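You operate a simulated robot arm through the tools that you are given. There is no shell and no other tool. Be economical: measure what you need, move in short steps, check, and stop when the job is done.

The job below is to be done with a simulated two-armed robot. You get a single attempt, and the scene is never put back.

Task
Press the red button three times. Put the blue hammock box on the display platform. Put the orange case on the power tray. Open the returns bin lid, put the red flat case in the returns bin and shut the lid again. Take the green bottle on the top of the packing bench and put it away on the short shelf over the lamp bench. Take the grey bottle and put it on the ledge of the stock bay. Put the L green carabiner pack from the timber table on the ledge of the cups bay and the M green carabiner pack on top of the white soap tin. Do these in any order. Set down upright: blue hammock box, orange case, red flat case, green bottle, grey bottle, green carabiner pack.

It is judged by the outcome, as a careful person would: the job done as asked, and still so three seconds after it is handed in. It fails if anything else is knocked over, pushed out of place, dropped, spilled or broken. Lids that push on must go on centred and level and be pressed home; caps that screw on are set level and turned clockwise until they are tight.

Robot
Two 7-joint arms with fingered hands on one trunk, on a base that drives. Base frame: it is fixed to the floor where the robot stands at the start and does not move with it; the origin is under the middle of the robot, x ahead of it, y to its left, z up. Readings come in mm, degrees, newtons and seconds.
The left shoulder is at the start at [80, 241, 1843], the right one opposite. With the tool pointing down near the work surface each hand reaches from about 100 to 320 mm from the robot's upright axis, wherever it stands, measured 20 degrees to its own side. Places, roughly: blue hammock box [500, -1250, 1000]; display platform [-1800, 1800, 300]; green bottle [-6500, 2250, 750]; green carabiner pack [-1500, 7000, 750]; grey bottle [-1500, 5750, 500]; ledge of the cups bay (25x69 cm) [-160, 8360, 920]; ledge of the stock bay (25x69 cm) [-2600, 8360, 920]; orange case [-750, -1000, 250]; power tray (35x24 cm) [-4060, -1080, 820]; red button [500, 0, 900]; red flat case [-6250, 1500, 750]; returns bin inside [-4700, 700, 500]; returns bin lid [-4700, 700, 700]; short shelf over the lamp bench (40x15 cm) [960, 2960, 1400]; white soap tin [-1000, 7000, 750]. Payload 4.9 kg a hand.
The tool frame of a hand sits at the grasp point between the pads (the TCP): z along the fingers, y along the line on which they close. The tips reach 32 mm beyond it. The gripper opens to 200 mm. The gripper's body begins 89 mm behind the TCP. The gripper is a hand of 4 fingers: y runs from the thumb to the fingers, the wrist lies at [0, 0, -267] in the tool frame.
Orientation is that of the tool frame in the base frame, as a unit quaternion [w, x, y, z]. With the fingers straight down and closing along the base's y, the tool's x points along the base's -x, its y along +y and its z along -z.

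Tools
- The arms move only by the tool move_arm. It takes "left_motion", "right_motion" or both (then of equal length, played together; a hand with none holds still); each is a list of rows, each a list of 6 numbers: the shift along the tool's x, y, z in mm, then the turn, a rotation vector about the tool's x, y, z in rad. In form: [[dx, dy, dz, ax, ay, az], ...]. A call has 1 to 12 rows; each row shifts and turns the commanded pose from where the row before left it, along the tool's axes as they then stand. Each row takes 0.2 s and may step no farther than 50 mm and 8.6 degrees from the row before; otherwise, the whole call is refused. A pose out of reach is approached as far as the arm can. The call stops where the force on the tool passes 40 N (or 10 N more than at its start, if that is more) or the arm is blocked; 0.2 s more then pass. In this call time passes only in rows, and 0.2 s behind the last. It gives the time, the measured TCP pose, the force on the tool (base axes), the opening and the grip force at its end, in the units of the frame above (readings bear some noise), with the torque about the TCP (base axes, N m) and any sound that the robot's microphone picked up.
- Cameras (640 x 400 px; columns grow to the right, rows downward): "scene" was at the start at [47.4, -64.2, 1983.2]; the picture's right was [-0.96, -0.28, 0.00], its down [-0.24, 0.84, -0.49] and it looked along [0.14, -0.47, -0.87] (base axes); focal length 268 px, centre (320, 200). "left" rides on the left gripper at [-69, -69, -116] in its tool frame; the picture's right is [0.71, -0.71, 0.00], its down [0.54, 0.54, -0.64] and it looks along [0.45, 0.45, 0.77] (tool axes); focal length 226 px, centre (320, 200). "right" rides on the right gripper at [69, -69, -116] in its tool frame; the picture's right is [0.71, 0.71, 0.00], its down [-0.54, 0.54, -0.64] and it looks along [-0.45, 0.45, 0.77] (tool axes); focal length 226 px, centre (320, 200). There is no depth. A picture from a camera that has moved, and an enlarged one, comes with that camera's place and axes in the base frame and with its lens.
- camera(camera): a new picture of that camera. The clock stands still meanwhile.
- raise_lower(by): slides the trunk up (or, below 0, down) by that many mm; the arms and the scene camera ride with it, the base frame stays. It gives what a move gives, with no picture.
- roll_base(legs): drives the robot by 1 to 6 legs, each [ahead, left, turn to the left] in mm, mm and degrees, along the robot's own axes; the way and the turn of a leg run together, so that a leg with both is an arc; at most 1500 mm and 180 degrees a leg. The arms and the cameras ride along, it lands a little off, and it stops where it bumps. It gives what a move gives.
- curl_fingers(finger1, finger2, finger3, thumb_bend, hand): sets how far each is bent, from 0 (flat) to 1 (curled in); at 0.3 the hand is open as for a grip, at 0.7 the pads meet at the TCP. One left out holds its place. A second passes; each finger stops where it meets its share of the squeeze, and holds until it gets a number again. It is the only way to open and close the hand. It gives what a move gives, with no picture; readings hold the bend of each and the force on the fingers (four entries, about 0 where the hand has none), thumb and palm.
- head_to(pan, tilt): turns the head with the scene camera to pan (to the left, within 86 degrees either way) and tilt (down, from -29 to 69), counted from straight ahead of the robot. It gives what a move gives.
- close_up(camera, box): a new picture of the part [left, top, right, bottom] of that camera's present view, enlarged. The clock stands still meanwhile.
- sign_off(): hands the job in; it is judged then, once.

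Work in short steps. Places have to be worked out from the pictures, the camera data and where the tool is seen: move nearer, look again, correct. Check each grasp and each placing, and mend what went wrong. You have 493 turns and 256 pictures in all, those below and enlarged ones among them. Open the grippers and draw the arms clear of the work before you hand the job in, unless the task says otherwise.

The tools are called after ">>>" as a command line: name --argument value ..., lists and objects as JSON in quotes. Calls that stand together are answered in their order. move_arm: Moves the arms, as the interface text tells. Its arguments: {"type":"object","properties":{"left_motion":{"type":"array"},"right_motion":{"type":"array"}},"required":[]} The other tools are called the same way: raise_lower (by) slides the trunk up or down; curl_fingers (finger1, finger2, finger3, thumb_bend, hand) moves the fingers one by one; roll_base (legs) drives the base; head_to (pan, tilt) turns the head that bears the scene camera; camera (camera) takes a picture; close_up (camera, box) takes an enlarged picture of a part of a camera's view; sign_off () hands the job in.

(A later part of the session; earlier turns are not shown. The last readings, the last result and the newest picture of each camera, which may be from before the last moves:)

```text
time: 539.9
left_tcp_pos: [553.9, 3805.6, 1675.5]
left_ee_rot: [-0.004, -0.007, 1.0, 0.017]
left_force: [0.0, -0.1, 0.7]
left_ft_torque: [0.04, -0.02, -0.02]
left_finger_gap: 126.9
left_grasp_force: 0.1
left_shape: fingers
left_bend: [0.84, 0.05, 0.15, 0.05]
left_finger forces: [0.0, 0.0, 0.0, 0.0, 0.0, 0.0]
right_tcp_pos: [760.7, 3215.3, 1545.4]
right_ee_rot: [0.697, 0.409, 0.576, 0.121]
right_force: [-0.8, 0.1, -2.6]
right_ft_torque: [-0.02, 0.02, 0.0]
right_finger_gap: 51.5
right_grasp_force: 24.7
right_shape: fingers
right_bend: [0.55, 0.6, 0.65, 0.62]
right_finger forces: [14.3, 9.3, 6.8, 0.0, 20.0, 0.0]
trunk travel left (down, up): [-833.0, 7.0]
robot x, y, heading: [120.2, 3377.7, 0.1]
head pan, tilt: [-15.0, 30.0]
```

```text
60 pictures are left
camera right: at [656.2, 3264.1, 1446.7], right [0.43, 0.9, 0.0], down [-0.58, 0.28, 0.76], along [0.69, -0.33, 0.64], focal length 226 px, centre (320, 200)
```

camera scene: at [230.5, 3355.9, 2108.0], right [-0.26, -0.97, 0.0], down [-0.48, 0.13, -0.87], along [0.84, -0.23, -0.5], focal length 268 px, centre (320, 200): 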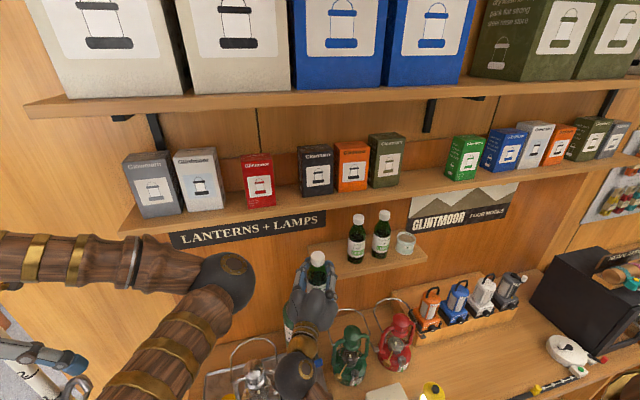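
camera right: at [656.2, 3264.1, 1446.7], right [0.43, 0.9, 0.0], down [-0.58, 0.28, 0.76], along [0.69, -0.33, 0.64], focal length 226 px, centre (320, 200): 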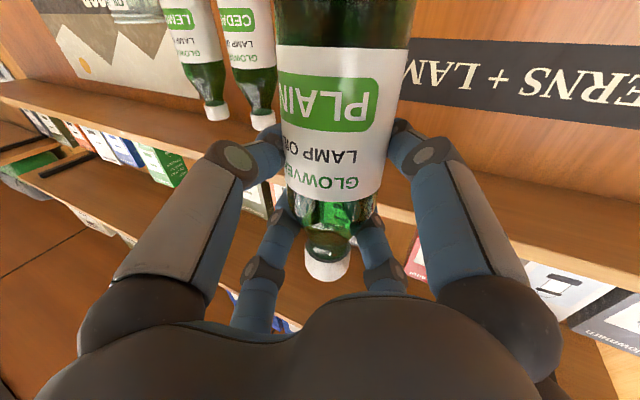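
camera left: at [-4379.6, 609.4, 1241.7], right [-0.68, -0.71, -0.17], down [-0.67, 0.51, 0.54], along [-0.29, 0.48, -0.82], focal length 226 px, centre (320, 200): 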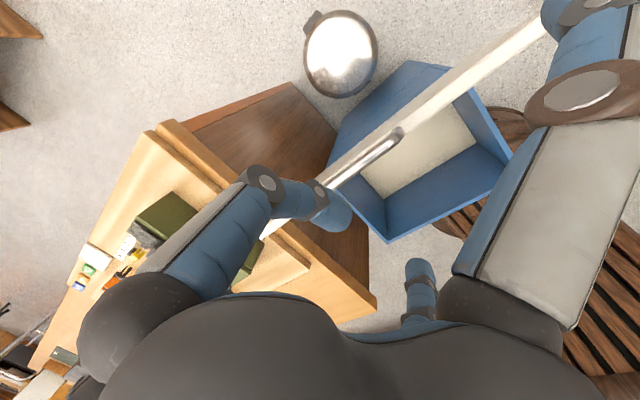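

Alignment is nearly on axis. Lower 12 mm and advance along the tool axis.

>>> raise_lower --by -12

>>> move_arm --right_motion '[[0, 0, 35, 0, 0, 0], [0, 0, 35, 0, 0, 0], [0, 0, 30, 0, 0, 0], [0, 0, 25, 0, 0, 0]]'

>>> camera --camera "right"

>>> close_up --camera "scene" --box '[260, 190, 440, 310]'

```text
time: 540.5
left_tcp_pos: [556.3, 3805.1, 1662.6]
left_ee_rot: [-0.003, -0.007, 1.0, 0.017]
left_force: [-0.1, 0.8, 0.4]
left_ft_torque: [0.0, 0.01, 0.0]
left_finger_gap: 127.1
left_grasp_force: 0.1
left_shape: fingers
left_bend: [0.84, 0.05, 0.15, 0.05]
left_finger forces: [0.1, 0.0, 0.0, 0.0, 0.1, 0.1]
right_tcp_pos: [762.3, 3214.4, 1531.4]
right_ee_rot: [0.697, 0.409, 0.577, 0.121]
right_force: [0.7, 0.7, -2.7]
right_ft_torque: [-0.02, 0.07, 0.02]
right_finger_gap: 51.3
right_grasp_force: 25.2
right_shape: fingers
right_bend: [0.55, 0.6, 0.65, 0.62]
right_finger forces: [14.4, 9.2, 6.8, 0.0, 19.9, 0.1]
trunk travel left (down, up): [-821.0, 19.0]
robot x, y, heading: [115.6, 3381.4, -0.1]
head pan, tilt: [-15.0, 30.0]
```

```text
time: 541.5
left_tcp_pos: [556.3, 3805.1, 1662.2]
left_ee_rot: [-0.003, -0.008, 1.0, 0.019]
left_force: [-0.5, -0.3, 0.3]
left_ft_torque: [0.01, -0.02, -0.01]
left_finger_gap: 126.7
left_grasp_force: 0.1
left_shape: fingers
left_bend: [0.84, 0.05, 0.15, 0.05]
left_finger forces: [0.0, 0.0, 0.0, 0.1, 0.1, 0.0]
right_tcp_pos: [874.9, 3160.4, 1528.5]
right_ee_rot: [0.697, 0.409, 0.577, 0.12]
right_force: [-0.7, 0.4, -2.4]
right_ft_torque: [-0.01, 0.04, -0.01]
right_finger_gap: 51.1
right_grasp_force: 25.1
right_shape: fingers
right_bend: [0.55, 0.6, 0.65, 0.62]
right_finger forces: [14.3, 9.1, 6.7, 0.0, 19.9, 0.0]
trunk travel left (down, up): [-821.0, 19.0]
robot x, y, heading: [115.5, 3379.8, -0.2]
head pan, tilt: [-15.0, 30.0]
```

```text
59 pictures are left
camera right: at [770.9, 3211.2, 1432.9], right [0.43, 0.9, 0.0], down [-0.58, 0.28, 0.77], along [0.69, -0.33, 0.64], focal length 226 px, centre (320, 200)
```

right: 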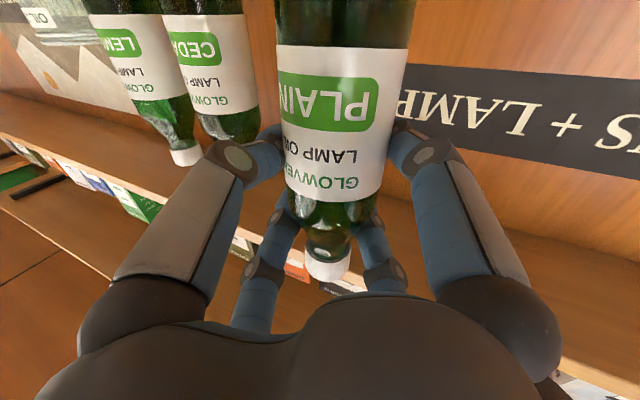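

```text
3.33 times, centred on (350, 250) of scene
camera zoom: at [233.4, 3355.8, 2095.9], right [-0.26, -0.97, 0.0], down [-0.48, 0.13, -0.87], along [0.84, -0.23, -0.5], focal length 892 px, centre (220, 33)
```

zoom: 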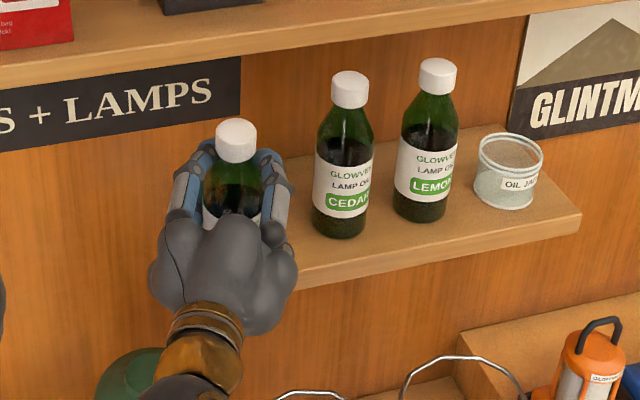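

>>> move_arm --right_motion '[[0, 0, 28, 0, 0, 0], [0, 0, 28, 0, 0, 0], [0, 0, 26, 0, 0, 0]]'

>>> close_up --camera "scene" --box '[260, 190, 440, 310]'

>>> camera --camera "right"

```text
time: 542.2
left_tcp_pos: [558.9, 3805.7, 1663.3]
left_ee_rot: [-0.004, -0.007, 1.0, 0.018]
left_force: [-0.2, 0.6, 0.0]
left_ft_torque: [0.01, 0.01, -0.01]
left_finger_gap: 126.8
left_grasp_force: 0.1
left_shape: fingers
left_bend: [0.84, 0.05, 0.15, 0.05]
left_finger forces: [0.1, 0.0, 0.0, 0.0, 0.0, 0.0]
right_tcp_pos: [949.0, 3127.0, 1529.7]
right_ee_rot: [0.696, 0.41, 0.577, 0.12]
right_force: [0.3, -0.5, -3.2]
right_ft_torque: [-0.04, 0.04, 0.01]
right_finger_gap: 51.2
right_grasp_force: 25.3
right_shape: fingers
right_bend: [0.55, 0.6, 0.65, 0.62]
right_finger forces: [14.4, 9.1, 6.6, 0.0, 19.8, 0.0]
trunk travel left (down, up): [-821.0, 19.0]
robot x, y, heading: [116.9, 3379.3, -0.4]
head pan, tilt: [-15.0, 30.0]
```

```text
3.33 times, centred on (350, 250) of scene
camera zoom: at [235.3, 3355.5, 2095.8], right [-0.26, -0.97, 0.0], down [-0.48, 0.13, -0.87], along [0.84, -0.23, -0.5], focal length 892 px, centre (220, 33)
```

zoom: 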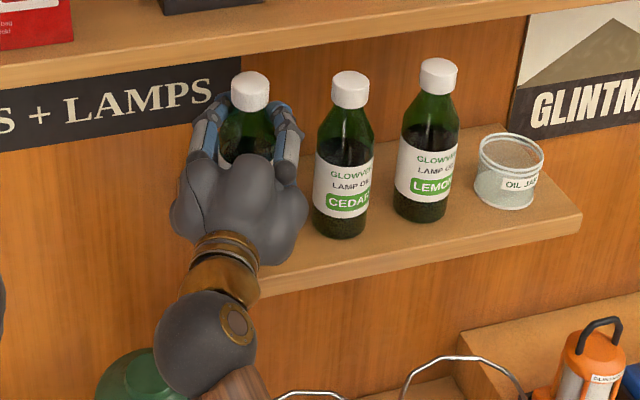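

```text
56 pictures are left
camera right: at [845.4, 3175.0, 1433.3], right [0.43, 0.9, 0.0], down [-0.58, 0.28, 0.77], along [0.69, -0.33, 0.64], focal length 226 px, centre (320, 200)
```

right: 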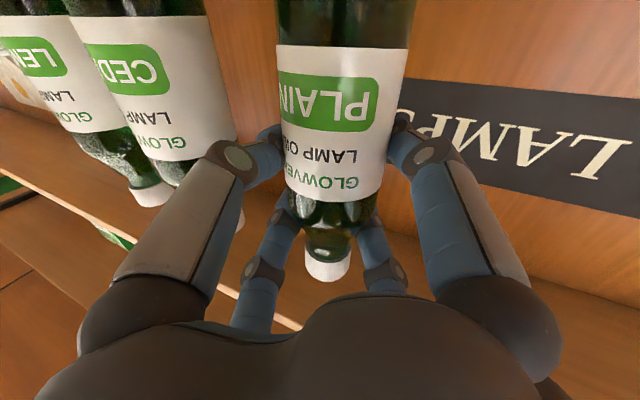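

In place over the slot. Lower gently until contact.

>>> move_arm --right_motion '[[2.8, -2.8, 0, 0, 0, 0], [2.1, -2.1, 0, 0, 0, 0], [1.8, -1.8, 0, 0, 0, 0], [1.8, -1.8, 0, 0, 0, 0], [1.8, -1.8, 0, 0, 0, 0], [1.8, -1.8, 0, 0, 0, 0], [1.8, -1.8, 0, 0, 0, 0], [1.8, -1.8, 0, 0, 0, 0]]'

```text
time: 544.0
left_tcp_pos: [552.5, 3805.2, 1664.4]
left_ee_rot: [-0.002, -0.005, 1.0, 0.018]
left_force: [0.5, -0.6, 0.1]
left_ft_torque: [-0.01, -0.01, 0.0]
left_finger_gap: 127.1
left_grasp_force: 0.0
left_shape: fingers
left_bend: [0.84, 0.05, 0.15, 0.05]
left_finger forces: [0.0, 0.1, 0.0, 0.0, 0.0, 0.0]
right_tcp_pos: [943.9, 3124.5, 1515.3]
right_ee_rot: [0.7, 0.408, 0.574, 0.121]
right_force: [4.1, -8.1, 35.0]
right_ft_torque: [-0.71, -0.56, -0.07]
right_finger_gap: 50.5
right_grasp_force: 35.0
right_shape: fingers
right_bend: [0.55, 0.58, 0.65, 0.64]
right_finger forces: [17.3, 12.6, 6.1, 0.1, 33.2, 0.1]
trunk travel left (down, up): [-821.0, 19.0]
robot x, y, heading: [114.2, 3381.6, 0.0]
head pan, tilt: [-15.0, 30.0]
```

Contact. Relax 2 mm, open to the approach width, and withdraw.

>>> move_arm --right_motion '[[-1.4, 1.4, 0, 0, 0, 0]]'

>>> curl_fingers --hand "right" --finger1 0.37 --finger2 0.37 --finger3 0.37 --thumb_bend 0.37

>>> move_arm --right_motion '[[0, 0, -15, 0, 0, 0], [0, 0, -20, 0, 0, 0], [0, 0, -30, 0, 0, 0], [0, 0, -40, 0, 0, 0], [0, 0, -40, 0, 0, 0], [0, 0, -40, 0, 0, 0]]'

>>> close_up --camera "scene" --box '[260, 190, 440, 310]'

```text
time: 544.5
left_tcp_pos: [552.6, 3804.9, 1664.6]
left_ee_rot: [-0.002, -0.007, 1.0, 0.018]
left_force: [0.4, -0.1, 0.0]
left_ft_torque: [-0.03, 0.0, 0.0]
left_finger_gap: 126.7
left_grasp_force: 0.1
left_shape: fingers
left_bend: [0.84, 0.05, 0.15, 0.05]
left_finger forces: [0.0, 0.0, 0.1, 0.0, 0.1, 0.1]
right_tcp_pos: [944.4, 3126.0, 1515.4]
right_ee_rot: [0.699, 0.409, 0.574, 0.121]
right_force: [4.4, -7.7, 34.6]
right_ft_torque: [-0.66, -0.47, -0.06]
right_finger_gap: 50.8
right_grasp_force: 34.9
right_shape: fingers
right_bend: [0.55, 0.58, 0.65, 0.64]
right_finger forces: [17.3, 13.0, 6.6, 0.0, 33.3, 0.1]
trunk travel left (down, up): [-821.0, 19.0]
robot x, y, heading: [118.1, 3380.7, -0.1]
head pan, tilt: [-15.0, 30.0]
```

```text
time: 545.5
left_tcp_pos: [558.3, 3805.6, 1662.4]
left_ee_rot: [-0.003, -0.007, 1.0, 0.018]
left_force: [-0.3, 0.3, -0.3]
left_ft_torque: [0.0, 0.04, 0.01]
left_finger_gap: 126.9
left_grasp_force: 0.1
left_shape: fingers
left_bend: [0.84, 0.05, 0.15, 0.05]
left_finger forces: [0.0, 0.1, 0.1, 0.0, 0.0, 0.0]
right_tcp_pos: [949.8, 3125.0, 1510.4]
right_ee_rot: [0.697, 0.409, 0.577, 0.12]
right_force: [-0.2, -0.1, 0.0]
right_ft_torque: [-0.01, 0.0, 0.0]
right_finger_gap: 115.7
right_grasp_force: 0.1
right_shape: fingers
right_bend: [0.37, 0.37, 0.37, 0.37]
right_finger forces: [0.0, 0.0, 0.0, 0.0, 0.1, 0.1]
trunk travel left (down, up): [-821.0, 19.0]
robot x, y, heading: [116.6, 3379.9, -0.2]
head pan, tilt: [-15.0, 30.0]
```

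```text
time: 546.9
left_tcp_pos: [554.5, 3805.6, 1662.8]
left_ee_rot: [-0.003, -0.007, 1.0, 0.017]
left_force: [-1.4, 0.3, 0.1]
left_ft_torque: [-0.02, -0.02, -0.01]
left_finger_gap: 127.0
left_grasp_force: 0.1
left_shape: fingers
left_bend: [0.84, 0.05, 0.15, 0.05]
left_finger forces: [0.0, 0.0, 0.1, 0.0, 0.0, 0.1]
right_tcp_pos: [779.9, 3207.4, 1512.7]
right_ee_rot: [0.697, 0.409, 0.576, 0.121]
right_force: [0.5, 1.0, -0.7]
right_ft_torque: [0.02, 0.02, 0.01]
right_finger_gap: 115.5
right_grasp_force: 0.1
right_shape: fingers
right_bend: [0.37, 0.37, 0.37, 0.37]
right_finger forces: [0.0, 0.0, 0.0, 0.1, 0.1, 0.0]
trunk travel left (down, up): [-821.0, 19.0]
robot x, y, heading: [114.6, 3380.7, -0.2]
head pan, tilt: [-15.0, 30.0]
```

```text
3.33 times, centred on (350, 250) of scene
camera zoom: at [230.5, 3356.5, 2096.1], right [-0.26, -0.97, 0.0], down [-0.48, 0.13, -0.87], along [0.84, -0.23, -0.5], focal length 892 px, centre (220, 33)
```

zoom: 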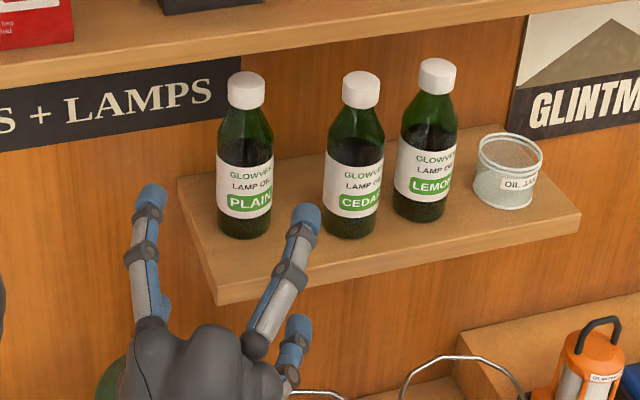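

The green bottle stands upright on the short shelf (its neighbour shifted only ~1 cm). Back off and return the right hand to vertical, then look toward the north side for the remaining items.

>>> roll_base --legs '[[-420, 0, 0]]'

>>> move_arm --right_motion '[[0, 0, 0, 0.0202, 0.1166, -0.0684], [0, 0, 0, 0.0202, 0.1166, -0.0684], [0, 0, 0, 0.0202, 0.1166, -0.0684], [0, 0, 0, 0.0202, 0.1166, -0.0684], [0, 0, 0, 0.0202, 0.1166, -0.0684], [0, 0, 0, 0.0202, 0.1166, -0.0684], [0, 0, 0, 0.0202, 0.1166, -0.0684], [0, 0, 0, 0.0202, 0.1166, -0.0684], [0, 0, 0, 0.0202, 0.1166, -0.0684], [0, 0, 0, 0.0202, 0.1166, -0.0684], [0, 0, 0, 0.0202, 0.1166, -0.0684], [0, 0, 0, 0.0202, 0.1166, -0.0684]]'

>>> move_arm --right_motion '[[0, 0, 25, 0.0202, 0.1166, -0.0684], [0, 0, 25, 0.0202, 0.1166, -0.0684], [0, 0, 30, 0, 0, 0], [0, 0, 30, 0, 0, 0], [0, 0, 30, 0, 0, 0], [0, 0, 30, 0, 0, 0], [0, 0, 30, 0, 0, 0], [0, 0, 30, 0, 0, 0]]'

>>> head_to --pan 80 --tilt 22

>>> camera --camera "scene"

```text
time: 549.4
left_tcp_pos: [140.4, 3807.1, 1662.1]
left_ee_rot: [-0.006, -0.008, 1.0, 0.017]
left_force: [0.7, 0.2, -0.7]
left_ft_torque: [0.03, 0.05, 0.0]
left_finger_gap: 127.2
left_grasp_force: 0.1
left_shape: fingers
left_bend: [0.84, 0.05, 0.15, 0.05]
left_finger forces: [0.0, 0.0, 0.0, 0.0, 0.0, 0.0]
right_tcp_pos: [369.6, 3208.3, 1509.7]
right_ee_rot: [0.696, 0.409, 0.578, 0.121]
right_force: [1.8, 0.2, -0.5]
right_ft_torque: [0.0, -0.04, -0.06]
right_finger_gap: 115.6
right_grasp_force: 0.2
right_shape: fingers
right_bend: [0.37, 0.37, 0.37, 0.37]
right_finger forces: [0.0, 0.1, 0.1, 0.1, 0.1, 0.0]
trunk travel left (down, up): [-821.0, 19.0]
robot x, y, heading: [-298.0, 3377.1, 0.2]
head pan, tilt: [-15.0, 30.0]
```

```text
time: 552.0
left_tcp_pos: [136.2, 3807.0, 1662.9]
left_ee_rot: [-0.004, -0.009, 1.0, 0.019]
left_force: [-1.6, -0.4, 0.1]
left_ft_torque: [-0.01, 0.04, 0.03]
left_finger_gap: 127.1
left_grasp_force: 0.0
left_shape: fingers
left_bend: [0.84, 0.05, 0.15, 0.05]
left_finger forces: [0.0, 0.0, 0.0, 0.1, 0.0, 0.0]
right_tcp_pos: [365.5, 3207.7, 1512.0]
right_ee_rot: [0.285, 0.166, 0.943, 0.05]
right_force: [-0.2, -0.1, -0.2]
right_ft_torque: [-0.01, 0.02, -0.01]
right_finger_gap: 115.9
right_grasp_force: 0.1
right_shape: fingers
right_bend: [0.37, 0.37, 0.37, 0.37]
right_finger forces: [0.1, 0.1, 0.0, 0.0, 0.0, 0.1]
right hand out of reach, approached as far as the arm can: row 10, 11, 12
trunk travel left (down, up): [-821.0, 19.0]
robot x, y, heading: [-303.3, 3381.5, 0.2]
head pan, tilt: [-15.0, 30.0]
```

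```text
time: 553.8
left_tcp_pos: [137.0, 3805.6, 1662.2]
left_ee_rot: [-0.004, -0.009, 1.0, 0.018]
left_force: [0.7, -0.5, -0.7]
left_ft_torque: [0.05, 0.01, 0.01]
left_finger_gap: 126.8
left_grasp_force: 0.1
left_shape: fingers
left_bend: [0.84, 0.05, 0.15, 0.05]
left_finger forces: [0.0, 0.0, 0.1, 0.0, 0.1, 0.0]
right_tcp_pos: [453.3, 3211.8, 1298.0]
right_ee_rot: [0.173, 0.1, 0.979, 0.03]
right_force: [0.5, -0.5, -0.6]
right_ft_torque: [-0.01, 0.0, 0.02]
right_finger_gap: 116.2
right_grasp_force: 0.1
right_shape: fingers
right_bend: [0.37, 0.37, 0.37, 0.37]
right_finger forces: [0.1, 0.0, 0.1, 0.1, 0.0, 0.1]
trunk travel left (down, up): [-821.0, 19.0]
robot x, y, heading: [-303.6, 3379.6, -0.0]
head pan, tilt: [-15.0, 30.0]
```

```text
time: 555.5
left_tcp_pos: [136.8, 3807.0, 1663.0]
left_ee_rot: [-0.004, -0.009, 1.0, 0.018]
left_force: [0.2, -0.9, 0.1]
left_ft_torque: [-0.03, 0.02, -0.01]
left_finger_gap: 127.0
left_grasp_force: 0.1
left_shape: fingers
left_bend: [0.84, 0.05, 0.15, 0.05]
left_finger forces: [0.1, 0.0, 0.0, 0.0, 0.1, 0.0]
right_tcp_pos: [453.0, 3212.5, 1299.0]
right_ee_rot: [0.173, 0.1, 0.979, 0.029]
right_force: [0.4, 0.3, -0.5]
right_ft_torque: [0.01, -0.01, -0.03]
right_finger_gap: 116.1
right_grasp_force: 0.1
right_shape: fingers
right_bend: [0.37, 0.37, 0.37, 0.37]
right_finger forces: [0.0, 0.0, 0.1, 0.1, 0.0, 0.0]
trunk travel left (down, up): [-821.0, 19.0]
robot x, y, heading: [-300.1, 3378.6, -0.0]
head pan, tilt: [80.0, 22.0]
```

```text
54 pictures are left
camera scene: at [-256.1, 3471.9, 2108.7], right [0.98, -0.17, 0.0], down [-0.07, -0.37, -0.93], along [0.16, 0.91, -0.37], focal length 268 px, centre (320, 200)
```

scene: 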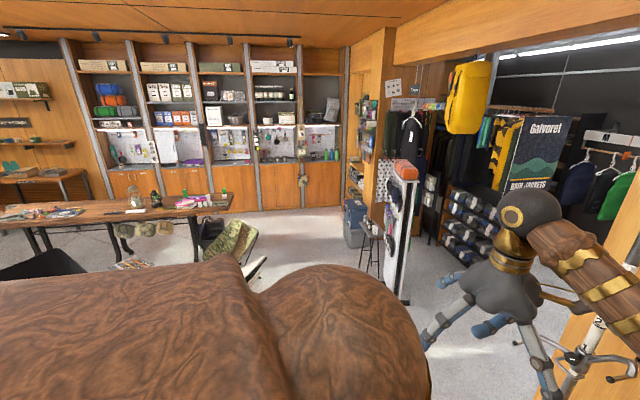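

>>> move_arm --right_motion '[[30, 0, 20, 0.0193, 0.116, -0.067], [30, 0, 20, 0.0193, 0.116, -0.067], [30, 0, 20, 0.0193, 0.116, -0.067], [40, 0, 10, 0, 0, 0], [40, 0, 0, 0, 0, 0], [40, 0, 0, 0, 0, 0]]'

>>> curl_fingers --hand "left" --finger1 0.3 --finger2 0.3 --finger3 0.3 --thumb_bend 0.3

>>> roll_base --legs '[[-150, 0, 0], [0, 0, 90]]'

>>> head_to --pan 10 --tilt 32

>>> camera --camera "scene"

```text
time: 556.9
left_tcp_pos: [135.0, 3806.9, 1663.7]
left_ee_rot: [-0.002, -0.008, 1.0, 0.018]
left_force: [0.1, -0.4, 0.5]
left_ft_torque: [0.01, 0.0, 0.01]
left_finger_gap: 126.7
left_grasp_force: 0.0
left_shape: fingers
left_bend: [0.84, 0.05, 0.15, 0.05]
left_finger forces: [0.0, 0.0, 0.0, 0.0, 0.1, 0.0]
right_tcp_pos: [258.7, 3226.3, 1210.7]
right_ee_rot: [0.0, -0.001, 1.0, 0.001]
right_force: [-0.1, -0.6, 0.3]
right_ft_torque: [0.0, -0.03, 0.03]
right_finger_gap: 116.2
right_grasp_force: 0.0
right_shape: fingers
right_bend: [0.37, 0.37, 0.37, 0.37]
right_finger forces: [0.0, 0.0, 0.1, 0.0, 0.0, 0.0]
trunk travel left (down, up): [-821.0, 19.0]
robot x, y, heading: [-303.2, 3379.9, 0.2]
head pan, tilt: [80.0, 22.0]
```

```text
time: 557.9
left_tcp_pos: [137.8, 3807.3, 1663.0]
left_ee_rot: [-0.003, -0.008, 1.0, 0.017]
left_force: [-0.1, -0.1, -0.8]
left_ft_torque: [0.0, -0.03, 0.0]
left_finger_gap: 140.1
left_grasp_force: 0.1
left_shape: fingers
left_bend: [0.3, 0.3, 0.3, 0.3]
left_finger forces: [0.1, 0.0, 0.0, 0.1, 0.1, 0.0]
right_tcp_pos: [262.7, 3225.8, 1209.7]
right_ee_rot: [0.0, 0.0, 1.0, 0.001]
right_force: [-0.6, 0.0, 0.3]
right_ft_torque: [0.02, 0.01, 0.02]
right_finger_gap: 116.1
right_grasp_force: 0.1
right_shape: fingers
right_bend: [0.37, 0.37, 0.37, 0.37]
right_finger forces: [0.0, 0.0, 0.1, 0.0, 0.0, 0.0]
trunk travel left (down, up): [-821.0, 19.0]
robot x, y, heading: [-303.1, 3380.3, 0.3]
head pan, tilt: [80.0, 22.0]
```

```text
time: 563.1
left_tcp_pos: [-874.4, 3821.5, 1662.1]
left_ee_rot: [0.016, 0.711, -0.703, -0.01]
left_force: [-0.1, -0.8, -0.2]
left_ft_torque: [-0.01, -0.02, -0.03]
left_finger_gap: 140.2
left_grasp_force: 0.1
left_shape: fingers
left_bend: [0.3, 0.3, 0.3, 0.3]
left_finger forces: [0.0, 0.1, 0.1, 0.1, 0.0, 0.1]
right_tcp_pos: [-292.3, 3940.6, 1209.9]
right_ee_rot: [-0.001, -0.704, 0.71, 0.0]
right_force: [0.1, 0.0, 0.1]
right_ft_torque: [-0.01, 0.0, 0.01]
right_finger_gap: 116.3
right_grasp_force: 0.1
right_shape: fingers
right_bend: [0.37, 0.37, 0.37, 0.37]
right_finger forces: [0.1, 0.0, 0.0, 0.0, 0.0, 0.0]
trunk travel left (down, up): [-821.0, 19.0]
robot x, y, heading: [-453.9, 3381.2, 89.8]
head pan, tilt: [80.0, 22.0]
```

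```text
time: 564.5
left_tcp_pos: [-875.3, 3820.8, 1663.7]
left_ee_rot: [0.015, 0.71, -0.704, -0.01]
left_force: [-0.9, 0.4, -0.1]
left_ft_torque: [-0.01, -0.03, 0.0]
left_finger_gap: 140.3
left_grasp_force: 0.0
left_shape: fingers
left_bend: [0.3, 0.3, 0.3, 0.3]
left_finger forces: [0.0, 0.0, 0.0, 0.0, 0.0, 0.0]
right_tcp_pos: [-293.8, 3942.2, 1210.3]
right_ee_rot: [-0.001, -0.705, 0.709, 0.001]
right_force: [0.0, -0.5, 0.1]
right_ft_torque: [-0.02, 0.0, 0.0]
right_finger_gap: 116.0
right_grasp_force: 0.0
right_shape: fingers
right_bend: [0.37, 0.37, 0.37, 0.37]
right_finger forces: [0.0, 0.0, 0.0, 0.0, 0.0, 0.1]
trunk travel left (down, up): [-821.0, 19.0]
robot x, y, heading: [-450.3, 3376.6, 89.7]
head pan, tilt: [10.0, 32.0]
```

```text
53 pictures are left
camera scene: at [-467.6, 3498.6, 2092.8], right [0.99, 0.17, 0.0], down [0.09, -0.52, -0.85], along [-0.14, 0.84, -0.53], focal length 268 px, centre (320, 200)
```

scene: 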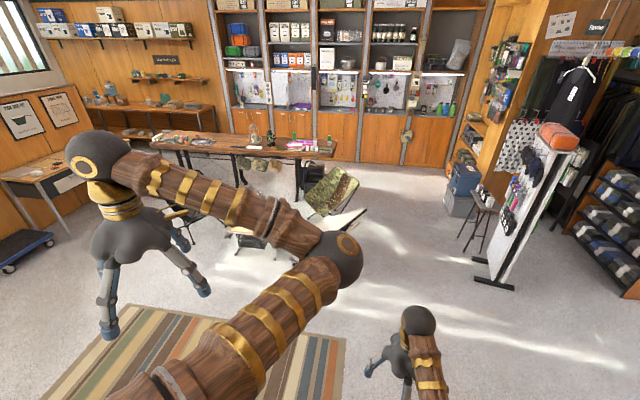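

Bring the left arm down to a lower, more natural pose so it doesn't block the view, then drive closer.

>>> move_arm --left_motion '[[0, -10, 45, 0, 0, 0], [0, -10, 45, 0, 0, 0], [0, -15, 45, 0, 0, 0], [0, -20, 42, 0, 0, 0], [0, -22, 42, 0, 0, 0], [0, -22, 42, 0, 0, 0], [0, -22, 42, 0, 0, 0], [0, -22, 42, 0, 0, 0], [0, -22, 42, 0, 0, 0], [0, -22, 42, 0, 0, 0]]'

>>> roll_base --legs '[[900, 600, 0]]'

>>> head_to --pan 5 --tilt 40

>>> camera --camera "scene"

```text
time: 566.7
left_tcp_pos: [-703.4, 3820.9, 1228.6]
left_ee_rot: [0.016, 0.71, -0.704, -0.01]
left_force: [0.2, -0.5, -0.7]
left_ft_torque: [0.03, 0.0, 0.0]
left_finger_gap: 139.8
left_grasp_force: 0.1
left_shape: fingers
left_bend: [0.3, 0.3, 0.3, 0.3]
left_finger forces: [0.1, 0.0, 0.0, 0.1, 0.0, 0.0]
right_tcp_pos: [-292.6, 3941.5, 1210.1]
right_ee_rot: [-0.001, -0.705, 0.709, 0.001]
right_force: [-0.4, -0.7, 0.0]
right_ft_torque: [-0.01, 0.02, -0.01]
right_finger_gap: 116.0
right_grasp_force: 0.0
right_shape: fingers
right_bend: [0.37, 0.37, 0.37, 0.37]
right_finger forces: [0.1, 0.0, 0.0, 0.0, 0.1, 0.0]
trunk travel left (down, up): [-821.0, 19.0]
robot x, y, heading: [-453.4, 3381.3, 89.5]
head pan, tilt: [10.0, 32.0]
```

```text
time: 572.3
left_tcp_pos: [-1303.1, 4722.5, 1228.2]
left_ee_rot: [0.015, 0.714, -0.7, -0.01]
left_force: [0.2, -0.7, 0.5]
left_ft_torque: [0.03, 0.0, 0.0]
left_finger_gap: 139.7
left_grasp_force: 0.0
left_shape: fingers
left_bend: [0.3, 0.3, 0.3, 0.3]
left_finger forces: [0.0, 0.0, 0.0, 0.1, 0.0, 0.0]
right_tcp_pos: [-893.3, 4846.6, 1210.9]
right_ee_rot: [0.0, 0.708, -0.707, -0.001]
right_force: [-0.2, 0.3, -0.3]
right_ft_torque: [0.0, 0.01, -0.01]
right_finger_gap: 116.0
right_grasp_force: 0.1
right_shape: fingers
right_bend: [0.37, 0.37, 0.37, 0.37]
right_finger forces: [0.1, 0.0, 0.0, 0.0, 0.1, 0.1]
trunk travel left (down, up): [-821.0, 19.0]
robot x, y, heading: [-1049.9, 4283.9, 90.0]
head pan, tilt: [10.0, 32.0]
```

```text
time: 573.0
left_tcp_pos: [-1303.8, 4722.6, 1228.7]
left_ee_rot: [0.016, 0.713, -0.701, -0.01]
left_force: [0.7, 0.0, -0.4]
left_ft_torque: [0.02, 0.0, -0.03]
left_finger_gap: 140.1
left_grasp_force: 0.1
left_shape: fingers
left_bend: [0.3, 0.3, 0.3, 0.3]
left_finger forces: [0.0, 0.0, 0.1, 0.1, 0.0, 0.1]
right_tcp_pos: [-892.2, 4845.6, 1211.2]
right_ee_rot: [0.0, 0.707, -0.707, -0.001]
right_force: [0.1, -0.2, 0.8]
right_ft_torque: [-0.01, -0.01, 0.0]
right_finger_gap: 116.0
right_grasp_force: 0.0
right_shape: fingers
right_bend: [0.37, 0.37, 0.37, 0.37]
right_finger forces: [0.0, 0.0, 0.0, 0.0, 0.0, 0.1]
trunk travel left (down, up): [-821.0, 19.0]
robot x, y, heading: [-1047.4, 4285.4, 90.3]
head pan, tilt: [5.0, 40.0]
```

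```text
52 pictures are left
camera scene: at [-1056.3, 4398.2, 2080.7], right [1.0, 0.09, 0.0], down [0.06, -0.64, -0.77], along [-0.07, 0.76, -0.64], focal length 268 px, centre (320, 200)
```

scene: 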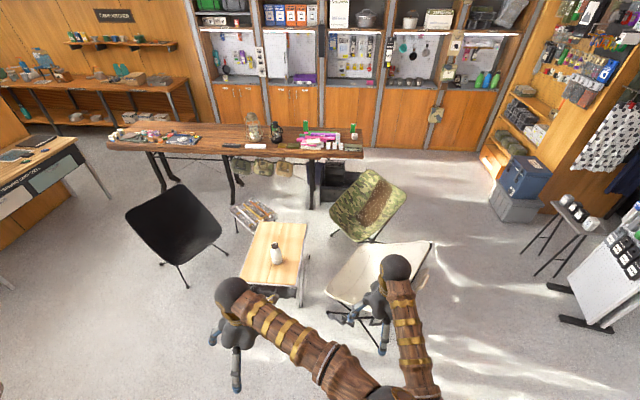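

>>> close_up --camera "scene" --box '[200, 180, 360, 300]'

>>> close_up --camera "scene" --box '[210, 90, 400, 200]'

```text
3.33 times, centred on (280, 240) of scene
camera zoom: at [-1056.3, 4398.2, 2080.7], right [1.0, 0.09, 0.0], down [0.06, -0.64, -0.77], along [-0.07, 0.76, -0.64], focal length 892 px, centre (453, 67)
```

zoom: 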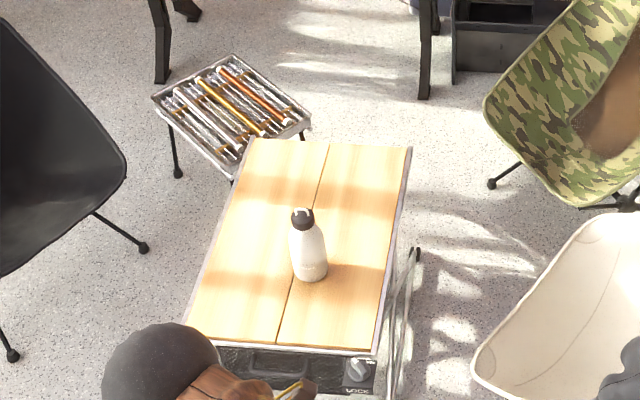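

```text
3.37 times, centred on (305, 145) of scene
camera zoom: at [-1056.3, 4398.2, 2080.7], right [1.0, 0.09, 0.0], down [0.06, -0.64, -0.77], along [-0.07, 0.76, -0.64], focal length 902 px, centre (370, 385)
```

zoom: 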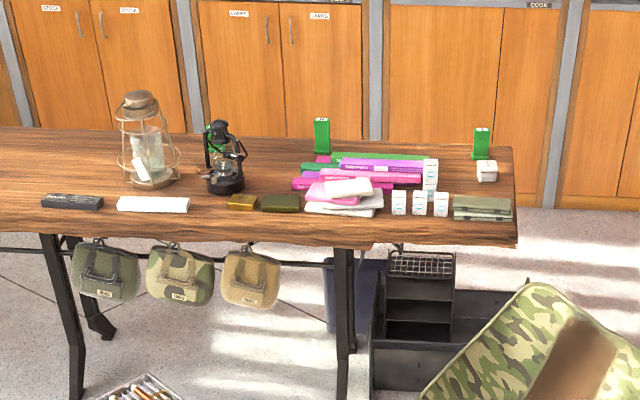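

The grey bottle stands on the small camp table around (−1480, 5570). The two green packs and the white soap tin are on the timber table behind. Tuck the left hand low and drive to the table.

>>> move_arm --left_motion '[[20, 0, 30, 0, 0, 0], [22, 0, 30, 0, 0, 0], [22, 0, 30, 0, 0, 0], [22, 0, 30, 0, 0, 0], [22, 0, 30, 0, 0, 0], [22, 0, 30, 0, 0, 0], [22, 0, 30, 0, 0, 0], [22, 0, 30, 0, 0, 0]]'

>>> roll_base --legs '[[0, 560, 0], [600, 0, 0]]'

>>> raise_lower --by -300

>>> camera --camera "right"

>>> camera --camera "scene"

```text
time: 574.8
left_tcp_pos: [-1293.5, 4607.6, 1015.1]
left_ee_rot: [0.016, 0.713, -0.701, -0.01]
left_force: [-0.6, -0.3, 0.2]
left_ft_torque: [-0.01, -0.01, -0.01]
left_finger_gap: 139.9
left_grasp_force: 0.1
left_shape: fingers
left_bend: [0.3, 0.3, 0.3, 0.3]
left_finger forces: [0.0, 0.0, 0.0, 0.0, 0.0, 0.0]
left hand out of reach, approached as far as the arm can: row 6, 7, 8
right_tcp_pos: [-895.8, 4848.7, 1209.5]
right_ee_rot: [-0.001, -0.707, 0.707, 0.001]
right_force: [0.4, -0.2, -0.3]
right_ft_torque: [-0.02, -0.04, 0.02]
right_finger_gap: 116.0
right_grasp_force: 0.1
right_shape: fingers
right_bend: [0.37, 0.37, 0.37, 0.37]
right_finger forces: [0.1, 0.1, 0.0, 0.0, 0.0, 0.0]
trunk travel left (down, up): [-821.0, 19.0]
robot x, y, heading: [-1046.2, 4279.2, 90.2]
head pan, tilt: [5.0, 40.0]
```

```text
time: 581.0
left_tcp_pos: [-1852.6, 5208.0, 1015.3]
left_ee_rot: [0.014, 0.713, -0.701, -0.01]
left_force: [0.1, 0.1, 0.8]
left_ft_torque: [0.0, 0.0, 0.0]
left_finger_gap: 140.1
left_grasp_force: 0.1
left_shape: fingers
left_bend: [0.3, 0.3, 0.3, 0.3]
left_finger forces: [0.1, 0.1, 0.0, 0.1, 0.0, 0.0]
right_tcp_pos: [-1452.4, 5445.6, 1210.8]
right_ee_rot: [-0.001, -0.706, 0.708, 0.001]
right_force: [-0.4, -0.2, 0.2]
right_ft_torque: [0.05, -0.02, -0.01]
right_finger_gap: 116.1
right_grasp_force: 0.1
right_shape: fingers
right_bend: [0.37, 0.37, 0.37, 0.37]
right_finger forces: [0.0, 0.1, 0.0, 0.0, 0.0, 0.0]
trunk travel left (down, up): [-821.0, 19.0]
robot x, y, heading: [-1606.5, 4883.9, 89.7]
head pan, tilt: [5.0, 40.0]
```

```text
time: 584.0
left_tcp_pos: [-1852.1, 5208.3, 715.5]
left_ee_rot: [0.014, 0.713, -0.701, -0.01]
left_force: [-0.2, -0.4, -0.3]
left_ft_torque: [-0.05, 0.02, 0.01]
left_finger_gap: 140.3
left_grasp_force: 0.0
left_shape: fingers
left_bend: [0.3, 0.3, 0.3, 0.3]
left_finger forces: [0.0, 0.1, 0.0, 0.0, 0.0, 0.0]
right_tcp_pos: [-1451.5, 5446.7, 910.7]
right_ee_rot: [-0.001, -0.707, 0.707, 0.001]
right_force: [-0.4, -0.6, -0.7]
right_ft_torque: [0.0, 0.01, 0.01]
right_finger_gap: 116.1
right_grasp_force: 0.1
right_shape: fingers
right_bend: [0.37, 0.37, 0.37, 0.37]
right_finger forces: [0.0, 0.0, 0.0, 0.0, 0.0, 0.1]
trunk travel left (down, up): [-521.0, 319.0]
robot x, y, heading: [-1607.7, 4883.7, 90.0]
head pan, tilt: [5.0, 40.0]
```

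```text
49 pictures are left
camera right: at [-1382.6, 5377.0, 1026.5], right [-0.71, -0.71, 0.0], down [-0.54, 0.54, 0.64], along [-0.46, 0.46, -0.77], focal length 226 px, centre (320, 200)
```

right: 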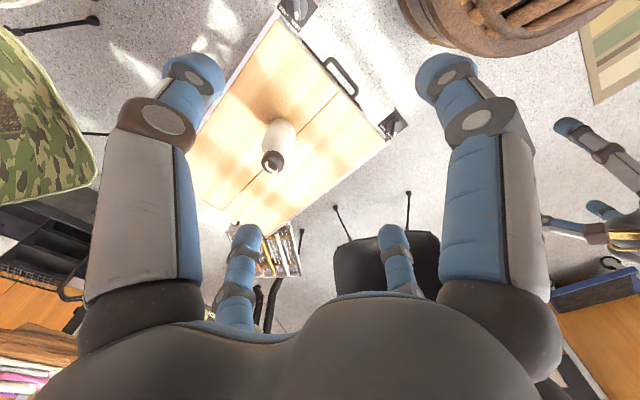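

```text
48 pictures are left
camera scene: at [-1616.0, 4999.1, 1780.6], right [1.0, 0.09, 0.0], down [0.06, -0.64, -0.77], along [-0.07, 0.76, -0.64], focal length 268 px, centre (320, 200)
```

scene: 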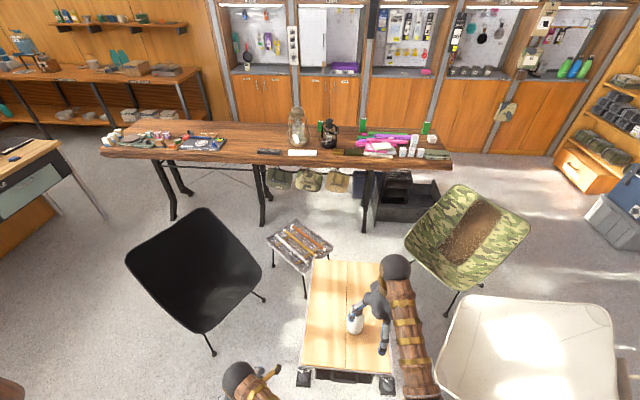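

Bottle located at about (−1489, 5628), base z≈400, top ≈606. Drive ahead 110, shift the hand over it, and lower.

>>> roll_base --legs '[[110, 0, 0]]'

>>> curl_fingers --hand "right" --finger1 0.33 --finger2 0.33 --finger3 0.33 --thumb_bend 0.33

>>> move_arm --right_motion '[[-35, 19, 0, 0, 0, 0], [-35, 18, 0, 0, 0, 0]]'

>>> raise_lower --by -170

>>> camera --camera "right"

```text
time: 585.2
left_tcp_pos: [-1851.4, 5317.2, 716.8]
left_ee_rot: [0.015, 0.713, -0.701, -0.009]
left_force: [0.6, -0.5, -0.4]
left_ft_torque: [0.01, -0.04, -0.01]
left_finger_gap: 140.1
left_grasp_force: 0.0
left_shape: fingers
left_bend: [0.3, 0.3, 0.3, 0.3]
left_finger forces: [0.0, 0.1, 0.1, 0.0, 0.1, 0.0]
right_tcp_pos: [-1452.7, 5554.8, 911.6]
right_ee_rot: [-0.001, -0.707, 0.708, 0.0]
right_force: [0.7, 0.5, 0.4]
right_ft_torque: [0.02, 0.01, 0.0]
right_finger_gap: 115.9
right_grasp_force: 0.1
right_shape: fingers
right_bend: [0.37, 0.37, 0.37, 0.37]
right_finger forces: [0.0, 0.0, 0.0, 0.0, 0.0, 0.2]
trunk travel left (down, up): [-521.0, 319.0]
robot x, y, heading: [-1602.4, 4992.6, 90.0]
head pan, tilt: [5.0, 40.0]
```

```text
time: 586.2
left_tcp_pos: [-1851.3, 5317.8, 717.1]
left_ee_rot: [0.015, 0.712, -0.702, -0.01]
left_force: [-0.1, 0.2, 0.5]
left_ft_torque: [0.01, -0.02, -0.02]
left_finger_gap: 139.9
left_grasp_force: 0.0
left_shape: fingers
left_bend: [0.3, 0.3, 0.3, 0.3]
left_finger forces: [0.0, 0.0, 0.1, 0.0, 0.0, 0.1]
right_tcp_pos: [-1451.7, 5555.5, 910.3]
right_ee_rot: [0.0, -0.707, 0.708, 0.002]
right_force: [0.3, 0.7, 0.0]
right_ft_torque: [0.0, -0.02, -0.01]
right_finger_gap: 129.7
right_grasp_force: 0.2
right_shape: fingers
right_bend: [0.33, 0.33, 0.33, 0.33]
right_finger forces: [0.1, 0.0, 0.0, 0.1, 0.0, 0.1]
trunk travel left (down, up): [-521.0, 319.0]
robot x, y, heading: [-1608.8, 4993.1, 89.9]
head pan, tilt: [5.0, 40.0]
```

```text
time: 586.8
left_tcp_pos: [-1852.3, 5317.9, 715.5]
left_ee_rot: [0.015, 0.712, -0.702, -0.009]
left_force: [0.6, 0.1, 0.5]
left_ft_torque: [-0.02, 0.01, -0.01]
left_finger_gap: 139.9
left_grasp_force: 0.0
left_shape: fingers
left_bend: [0.3, 0.3, 0.3, 0.3]
left_finger forces: [0.1, 0.0, 0.0, 0.0, 0.1, 0.0]
right_tcp_pos: [-1489.5, 5626.1, 909.9]
right_ee_rot: [-0.002, -0.706, 0.708, 0.0]
right_force: [0.0, 0.6, 0.4]
right_ft_torque: [-0.02, -0.03, -0.04]
right_finger_gap: 129.6
right_grasp_force: 0.1
right_shape: fingers
right_bend: [0.33, 0.33, 0.33, 0.33]
right_finger forces: [0.0, 0.0, 0.0, 0.0, 0.0, 0.0]
trunk travel left (down, up): [-521.0, 319.0]
robot x, y, heading: [-1609.1, 4994.3, 90.2]
head pan, tilt: [5.0, 40.0]
```

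```text
time: 588.7
left_tcp_pos: [-1851.9, 5318.2, 545.6]
left_ee_rot: [0.015, 0.712, -0.702, -0.011]
left_force: [0.8, 1.0, -0.5]
left_ft_torque: [0.02, 0.0, 0.0]
left_finger_gap: 140.0
left_grasp_force: 0.0
left_shape: fingers
left_bend: [0.3, 0.3, 0.3, 0.3]
left_finger forces: [0.0, 0.1, 0.0, 0.1, 0.0, 0.0]
right_tcp_pos: [-1488.4, 5625.2, 740.3]
right_ee_rot: [0.0, -0.707, 0.707, 0.0]
right_force: [-1.0, -0.3, -0.1]
right_ft_torque: [-0.01, -0.01, 0.0]
right_finger_gap: 129.5
right_grasp_force: 0.1
right_shape: fingers
right_bend: [0.33, 0.33, 0.33, 0.33]
right_finger forces: [0.1, 0.0, 0.0, 0.1, 0.0, 0.0]
trunk travel left (down, up): [-351.0, 489.0]
robot x, y, heading: [-1608.5, 4992.9, 89.8]
head pan, tilt: [5.0, 40.0]
```

```text
47 pictures are left
camera right: at [-1419.7, 5555.9, 856.6], right [-0.71, -0.71, 0.0], down [-0.54, 0.54, 0.64], along [-0.46, 0.46, -0.77], focal length 226 px, centre (320, 200)
```

right: 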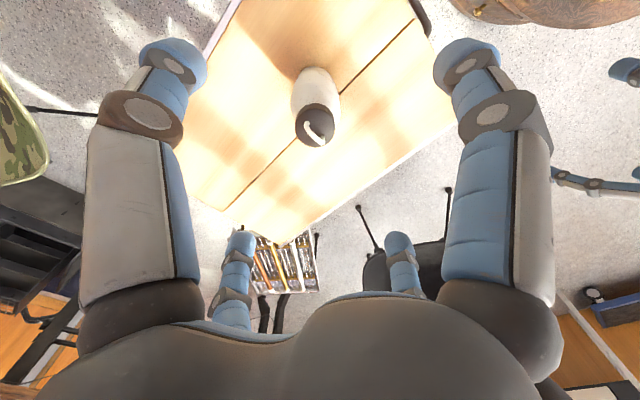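

Aligned. Lower to grip height and close.

>>> raise_lower --by -210

>>> curl_fingers --hand "right" --finger1 0.7 --finger2 0.7 --finger3 0.7 --thumb_bend 0.7

>>> raise_lower --by 100

>>> camera --camera "right"

```text
time: 590.9
left_tcp_pos: [-1852.3, 5318.2, 336.1]
left_ee_rot: [0.015, 0.713, -0.701, -0.01]
left_force: [1.3, -0.4, -0.1]
left_ft_torque: [0.01, 0.02, -0.01]
left_finger_gap: 139.9
left_grasp_force: 0.0
left_shape: fingers
left_bend: [0.3, 0.3, 0.3, 0.3]
left_finger forces: [0.0, 0.0, 0.0, 0.1, 0.0, 0.0]
right_tcp_pos: [-1489.1, 5625.2, 530.3]
right_ee_rot: [-0.001, -0.707, 0.707, 0.0]
right_force: [0.9, 0.2, 0.0]
right_ft_torque: [-0.03, -0.01, 0.03]
right_finger_gap: 129.8
right_grasp_force: 0.0
right_shape: fingers
right_bend: [0.33, 0.33, 0.33, 0.33]
right_finger forces: [0.1, 0.1, 0.0, 0.0, 0.1, 0.0]
trunk travel left (down, up): [-141.0, 699.0]
robot x, y, heading: [-1608.2, 4990.6, 89.9]
head pan, tilt: [5.0, 40.0]
```

```text
time: 591.9
left_tcp_pos: [-1852.2, 5317.4, 335.9]
left_ee_rot: [0.015, 0.713, -0.701, -0.01]
left_force: [-0.1, 0.0, 0.3]
left_ft_torque: [-0.02, -0.03, 0.01]
left_finger_gap: 140.0
left_grasp_force: 0.1
left_shape: fingers
left_bend: [0.3, 0.3, 0.3, 0.3]
left_finger forces: [0.1, 0.0, 0.0, 0.0, 0.0, 0.1]
right_tcp_pos: [-1489.3, 5625.2, 530.6]
right_ee_rot: [0.0, -0.706, 0.708, 0.001]
right_force: [2.3, -0.9, 5.6]
right_ft_torque: [-0.07, -0.06, 0.01]
right_finger_gap: 36.6
right_grasp_force: 24.9
right_shape: fingers
right_bend: [0.62, 0.54, 0.56, 0.62]
right_finger forces: [7.8, 12.4, 9.3, 0.0, 20.7, 0.0]
trunk travel left (down, up): [-141.0, 699.0]
robot x, y, heading: [-1604.9, 4993.3, 89.9]
head pan, tilt: [5.0, 40.0]
```

```text
time: 593.3
left_tcp_pos: [-1852.3, 5318.1, 435.8]
left_ee_rot: [0.015, 0.713, -0.701, -0.009]
left_force: [1.3, -0.1, -0.3]
left_ft_torque: [0.0, 0.01, -0.01]
left_finger_gap: 139.9
left_grasp_force: 0.0
left_shape: fingers
left_bend: [0.3, 0.3, 0.3, 0.3]
left_finger forces: [0.0, 0.0, 0.1, 0.0, 0.0, 0.0]
right_tcp_pos: [-1488.8, 5625.3, 630.7]
right_ee_rot: [-0.001, -0.707, 0.708, 0.001]
right_force: [0.5, -0.4, -0.7]
right_ft_torque: [-0.01, 0.0, -0.02]
right_finger_gap: 35.9
right_grasp_force: 24.0
right_shape: fingers
right_bend: [0.62, 0.54, 0.56, 0.62]
right_finger forces: [7.1, 12.4, 9.3, 0.1, 18.9, 0.0]
trunk travel left (down, up): [-241.0, 599.0]
robot x, y, heading: [-1607.7, 4998.9, 89.8]
head pan, tilt: [5.0, 40.0]
```

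```text
46 pictures are left
camera right: at [-1419.6, 5556.1, 746.2], right [-0.71, -0.71, 0.0], down [-0.54, 0.54, 0.64], along [-0.46, 0.45, -0.77], focal length 226 px, centre (320, 200)
```

right: 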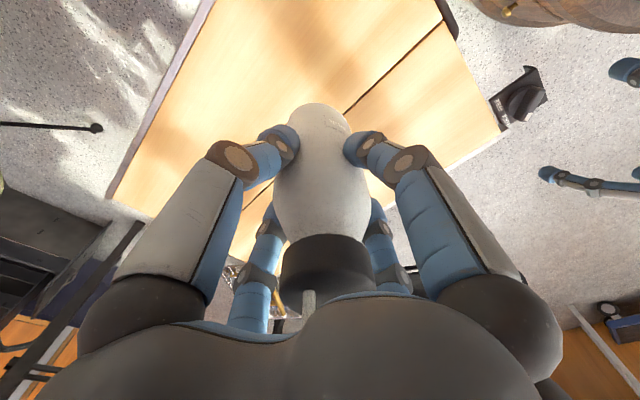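

Grey bottle lifted. Raise, retract the arm, and drive around the right side to the bays on the north wall.

>>> raise_lower --by 400

>>> raise_lower --by 130

>>> roll_base --legs '[[-500, 0, 0], [0, -1000, 0], [0, -700, 0]]'

>>> move_arm --right_motion '[[40, 0, 0, 0, 0, 0], [40, 0, 0, 0, 0, 0], [40, 0, 0, 0, 0, 0], [40, 0, 0, 0, 0, 0], [30, 0, 0, 0, 0, 0]]'

>>> head_to --pan 10 --tilt 32

>>> camera --camera "scene"

```text
time: 597.1
left_tcp_pos: [-1852.9, 5318.2, 836.0]
left_ee_rot: [0.015, 0.712, -0.702, -0.01]
left_force: [0.1, 0.0, -0.4]
left_ft_torque: [-0.02, -0.01, -0.02]
left_finger_gap: 139.9
left_grasp_force: 0.1
left_shape: fingers
left_bend: [0.3, 0.3, 0.3, 0.3]
left_finger forces: [0.1, 0.1, 0.0, 0.0, 0.1, 0.0]
right_tcp_pos: [-1488.7, 5625.9, 1029.2]
right_ee_rot: [0.0, -0.706, 0.708, 0.001]
right_force: [0.4, -0.6, -1.9]
right_ft_torque: [-0.02, -0.01, 0.02]
right_finger_gap: 36.1
right_grasp_force: 23.6
right_shape: fingers
right_bend: [0.62, 0.54, 0.56, 0.62]
right_finger forces: [7.1, 12.4, 9.2, 0.0, 18.9, 0.0]
trunk travel left (down, up): [-641.0, 199.0]
robot x, y, heading: [-1604.9, 4991.4, 90.2]
head pan, tilt: [5.0, 40.0]
```

```text
time: 598.7
left_tcp_pos: [-1852.0, 5318.3, 966.0]
left_ee_rot: [0.015, 0.713, -0.701, -0.01]
left_force: [0.9, 0.8, -0.2]
left_ft_torque: [0.03, -0.03, -0.04]
left_finger_gap: 140.0
left_grasp_force: 0.1
left_shape: fingers
left_bend: [0.3, 0.3, 0.3, 0.3]
left_finger forces: [0.1, 0.1, 0.0, 0.0, 0.0, 0.1]
right_tcp_pos: [-1488.7, 5625.7, 1160.8]
right_ee_rot: [-0.001, -0.707, 0.708, 0.001]
right_force: [-0.5, 0.0, -1.2]
right_ft_torque: [-0.01, -0.02, -0.01]
right_finger_gap: 36.1
right_grasp_force: 24.0
right_shape: fingers
right_bend: [0.62, 0.54, 0.56, 0.62]
right_finger forces: [7.1, 12.4, 9.2, 0.0, 19.0, 0.0]
trunk travel left (down, up): [-771.0, 69.0]
robot x, y, heading: [-1608.0, 4993.5, 90.1]
head pan, tilt: [5.0, 40.0]
```

```text
time: 609.9
left_tcp_pos: [-145.9, 4827.9, 966.8]
left_ee_rot: [0.015, 0.714, -0.7, -0.01]
left_force: [1.7, 0.4, 0.3]
left_ft_torque: [-0.01, 0.0, 0.02]
left_finger_gap: 139.9
left_grasp_force: 0.2
left_shape: fingers
left_bend: [0.3, 0.3, 0.3, 0.3]
left_finger forces: [0.0, 0.0, 0.0, 0.1, 0.0, 0.0]
right_tcp_pos: [218.0, 5136.2, 1160.8]
right_ee_rot: [0.0, 0.708, -0.706, 0.0]
right_force: [-0.1, -0.6, -0.5]
right_ft_torque: [-0.01, -0.01, -0.02]
right_finger_gap: 35.9
right_grasp_force: 23.9
right_shape: fingers
right_bend: [0.62, 0.54, 0.56, 0.62]
right_finger forces: [7.1, 12.4, 9.2, 0.0, 19.1, 0.0]
trunk travel left (down, up): [-771.0, 69.0]
robot x, y, heading: [99.5, 4504.7, 90.3]
head pan, tilt: [5.0, 40.0]
```

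```text
time: 611.1
left_tcp_pos: [-143.8, 4826.0, 966.2]
left_ee_rot: [0.014, 0.714, -0.7, -0.011]
left_force: [-0.5, -0.6, 0.3]
left_ft_torque: [0.09, 0.01, 0.02]
left_finger_gap: 139.9
left_grasp_force: 0.2
left_shape: fingers
left_bend: [0.3, 0.3, 0.3, 0.3]
left_finger forces: [0.0, 0.0, 0.0, 0.0, 0.0, 0.0]
right_tcp_pos: [219.5, 4942.7, 1161.6]
right_ee_rot: [0.001, 0.708, -0.706, -0.001]
right_force: [0.3, 0.3, 0.4]
right_ft_torque: [-0.01, 0.01, 0.01]
right_finger_gap: 35.4
right_grasp_force: 23.2
right_shape: fingers
right_bend: [0.62, 0.54, 0.56, 0.62]
right_finger forces: [7.1, 12.5, 9.2, 0.1, 18.8, 0.0]
trunk travel left (down, up): [-771.0, 69.0]
robot x, y, heading: [102.3, 4502.1, 90.3]
head pan, tilt: [5.0, 40.0]
```

```text
time: 611.8
left_tcp_pos: [-144.5, 4826.2, 966.2]
left_ee_rot: [0.014, 0.714, -0.7, -0.01]
left_force: [-0.4, -0.3, -0.5]
left_ft_torque: [0.01, 0.01, 0.04]
left_finger_gap: 139.9
left_grasp_force: 0.0
left_shape: fingers
left_bend: [0.3, 0.3, 0.3, 0.3]
left_finger forces: [0.1, 0.1, 0.1, 0.0, 0.0, 0.0]
right_tcp_pos: [219.0, 4945.3, 1161.1]
right_ee_rot: [0.0, 0.708, -0.706, 0.0]
right_force: [0.6, -0.1, -0.5]
right_ft_torque: [0.0, 0.01, 0.04]
right_finger_gap: 35.6
right_grasp_force: 23.4
right_shape: fingers
right_bend: [0.62, 0.54, 0.56, 0.62]
right_finger forces: [7.1, 12.4, 9.1, 0.0, 18.8, 0.0]
trunk travel left (down, up): [-771.0, 69.0]
robot x, y, heading: [103.7, 4505.0, 90.2]
head pan, tilt: [10.0, 32.0]
```

```text
45 pictures are left
camera scene: at [85.7, 4620.6, 2042.8], right [0.98, 0.18, 0.0], down [0.09, -0.52, -0.85], along [-0.15, 0.83, -0.53], focal length 268 px, centre (320, 200)
```

scene: 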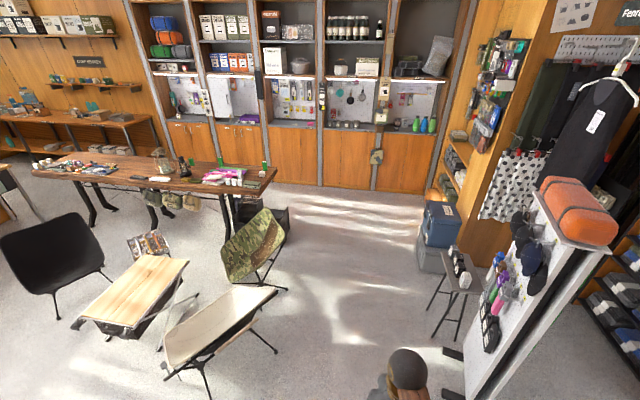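

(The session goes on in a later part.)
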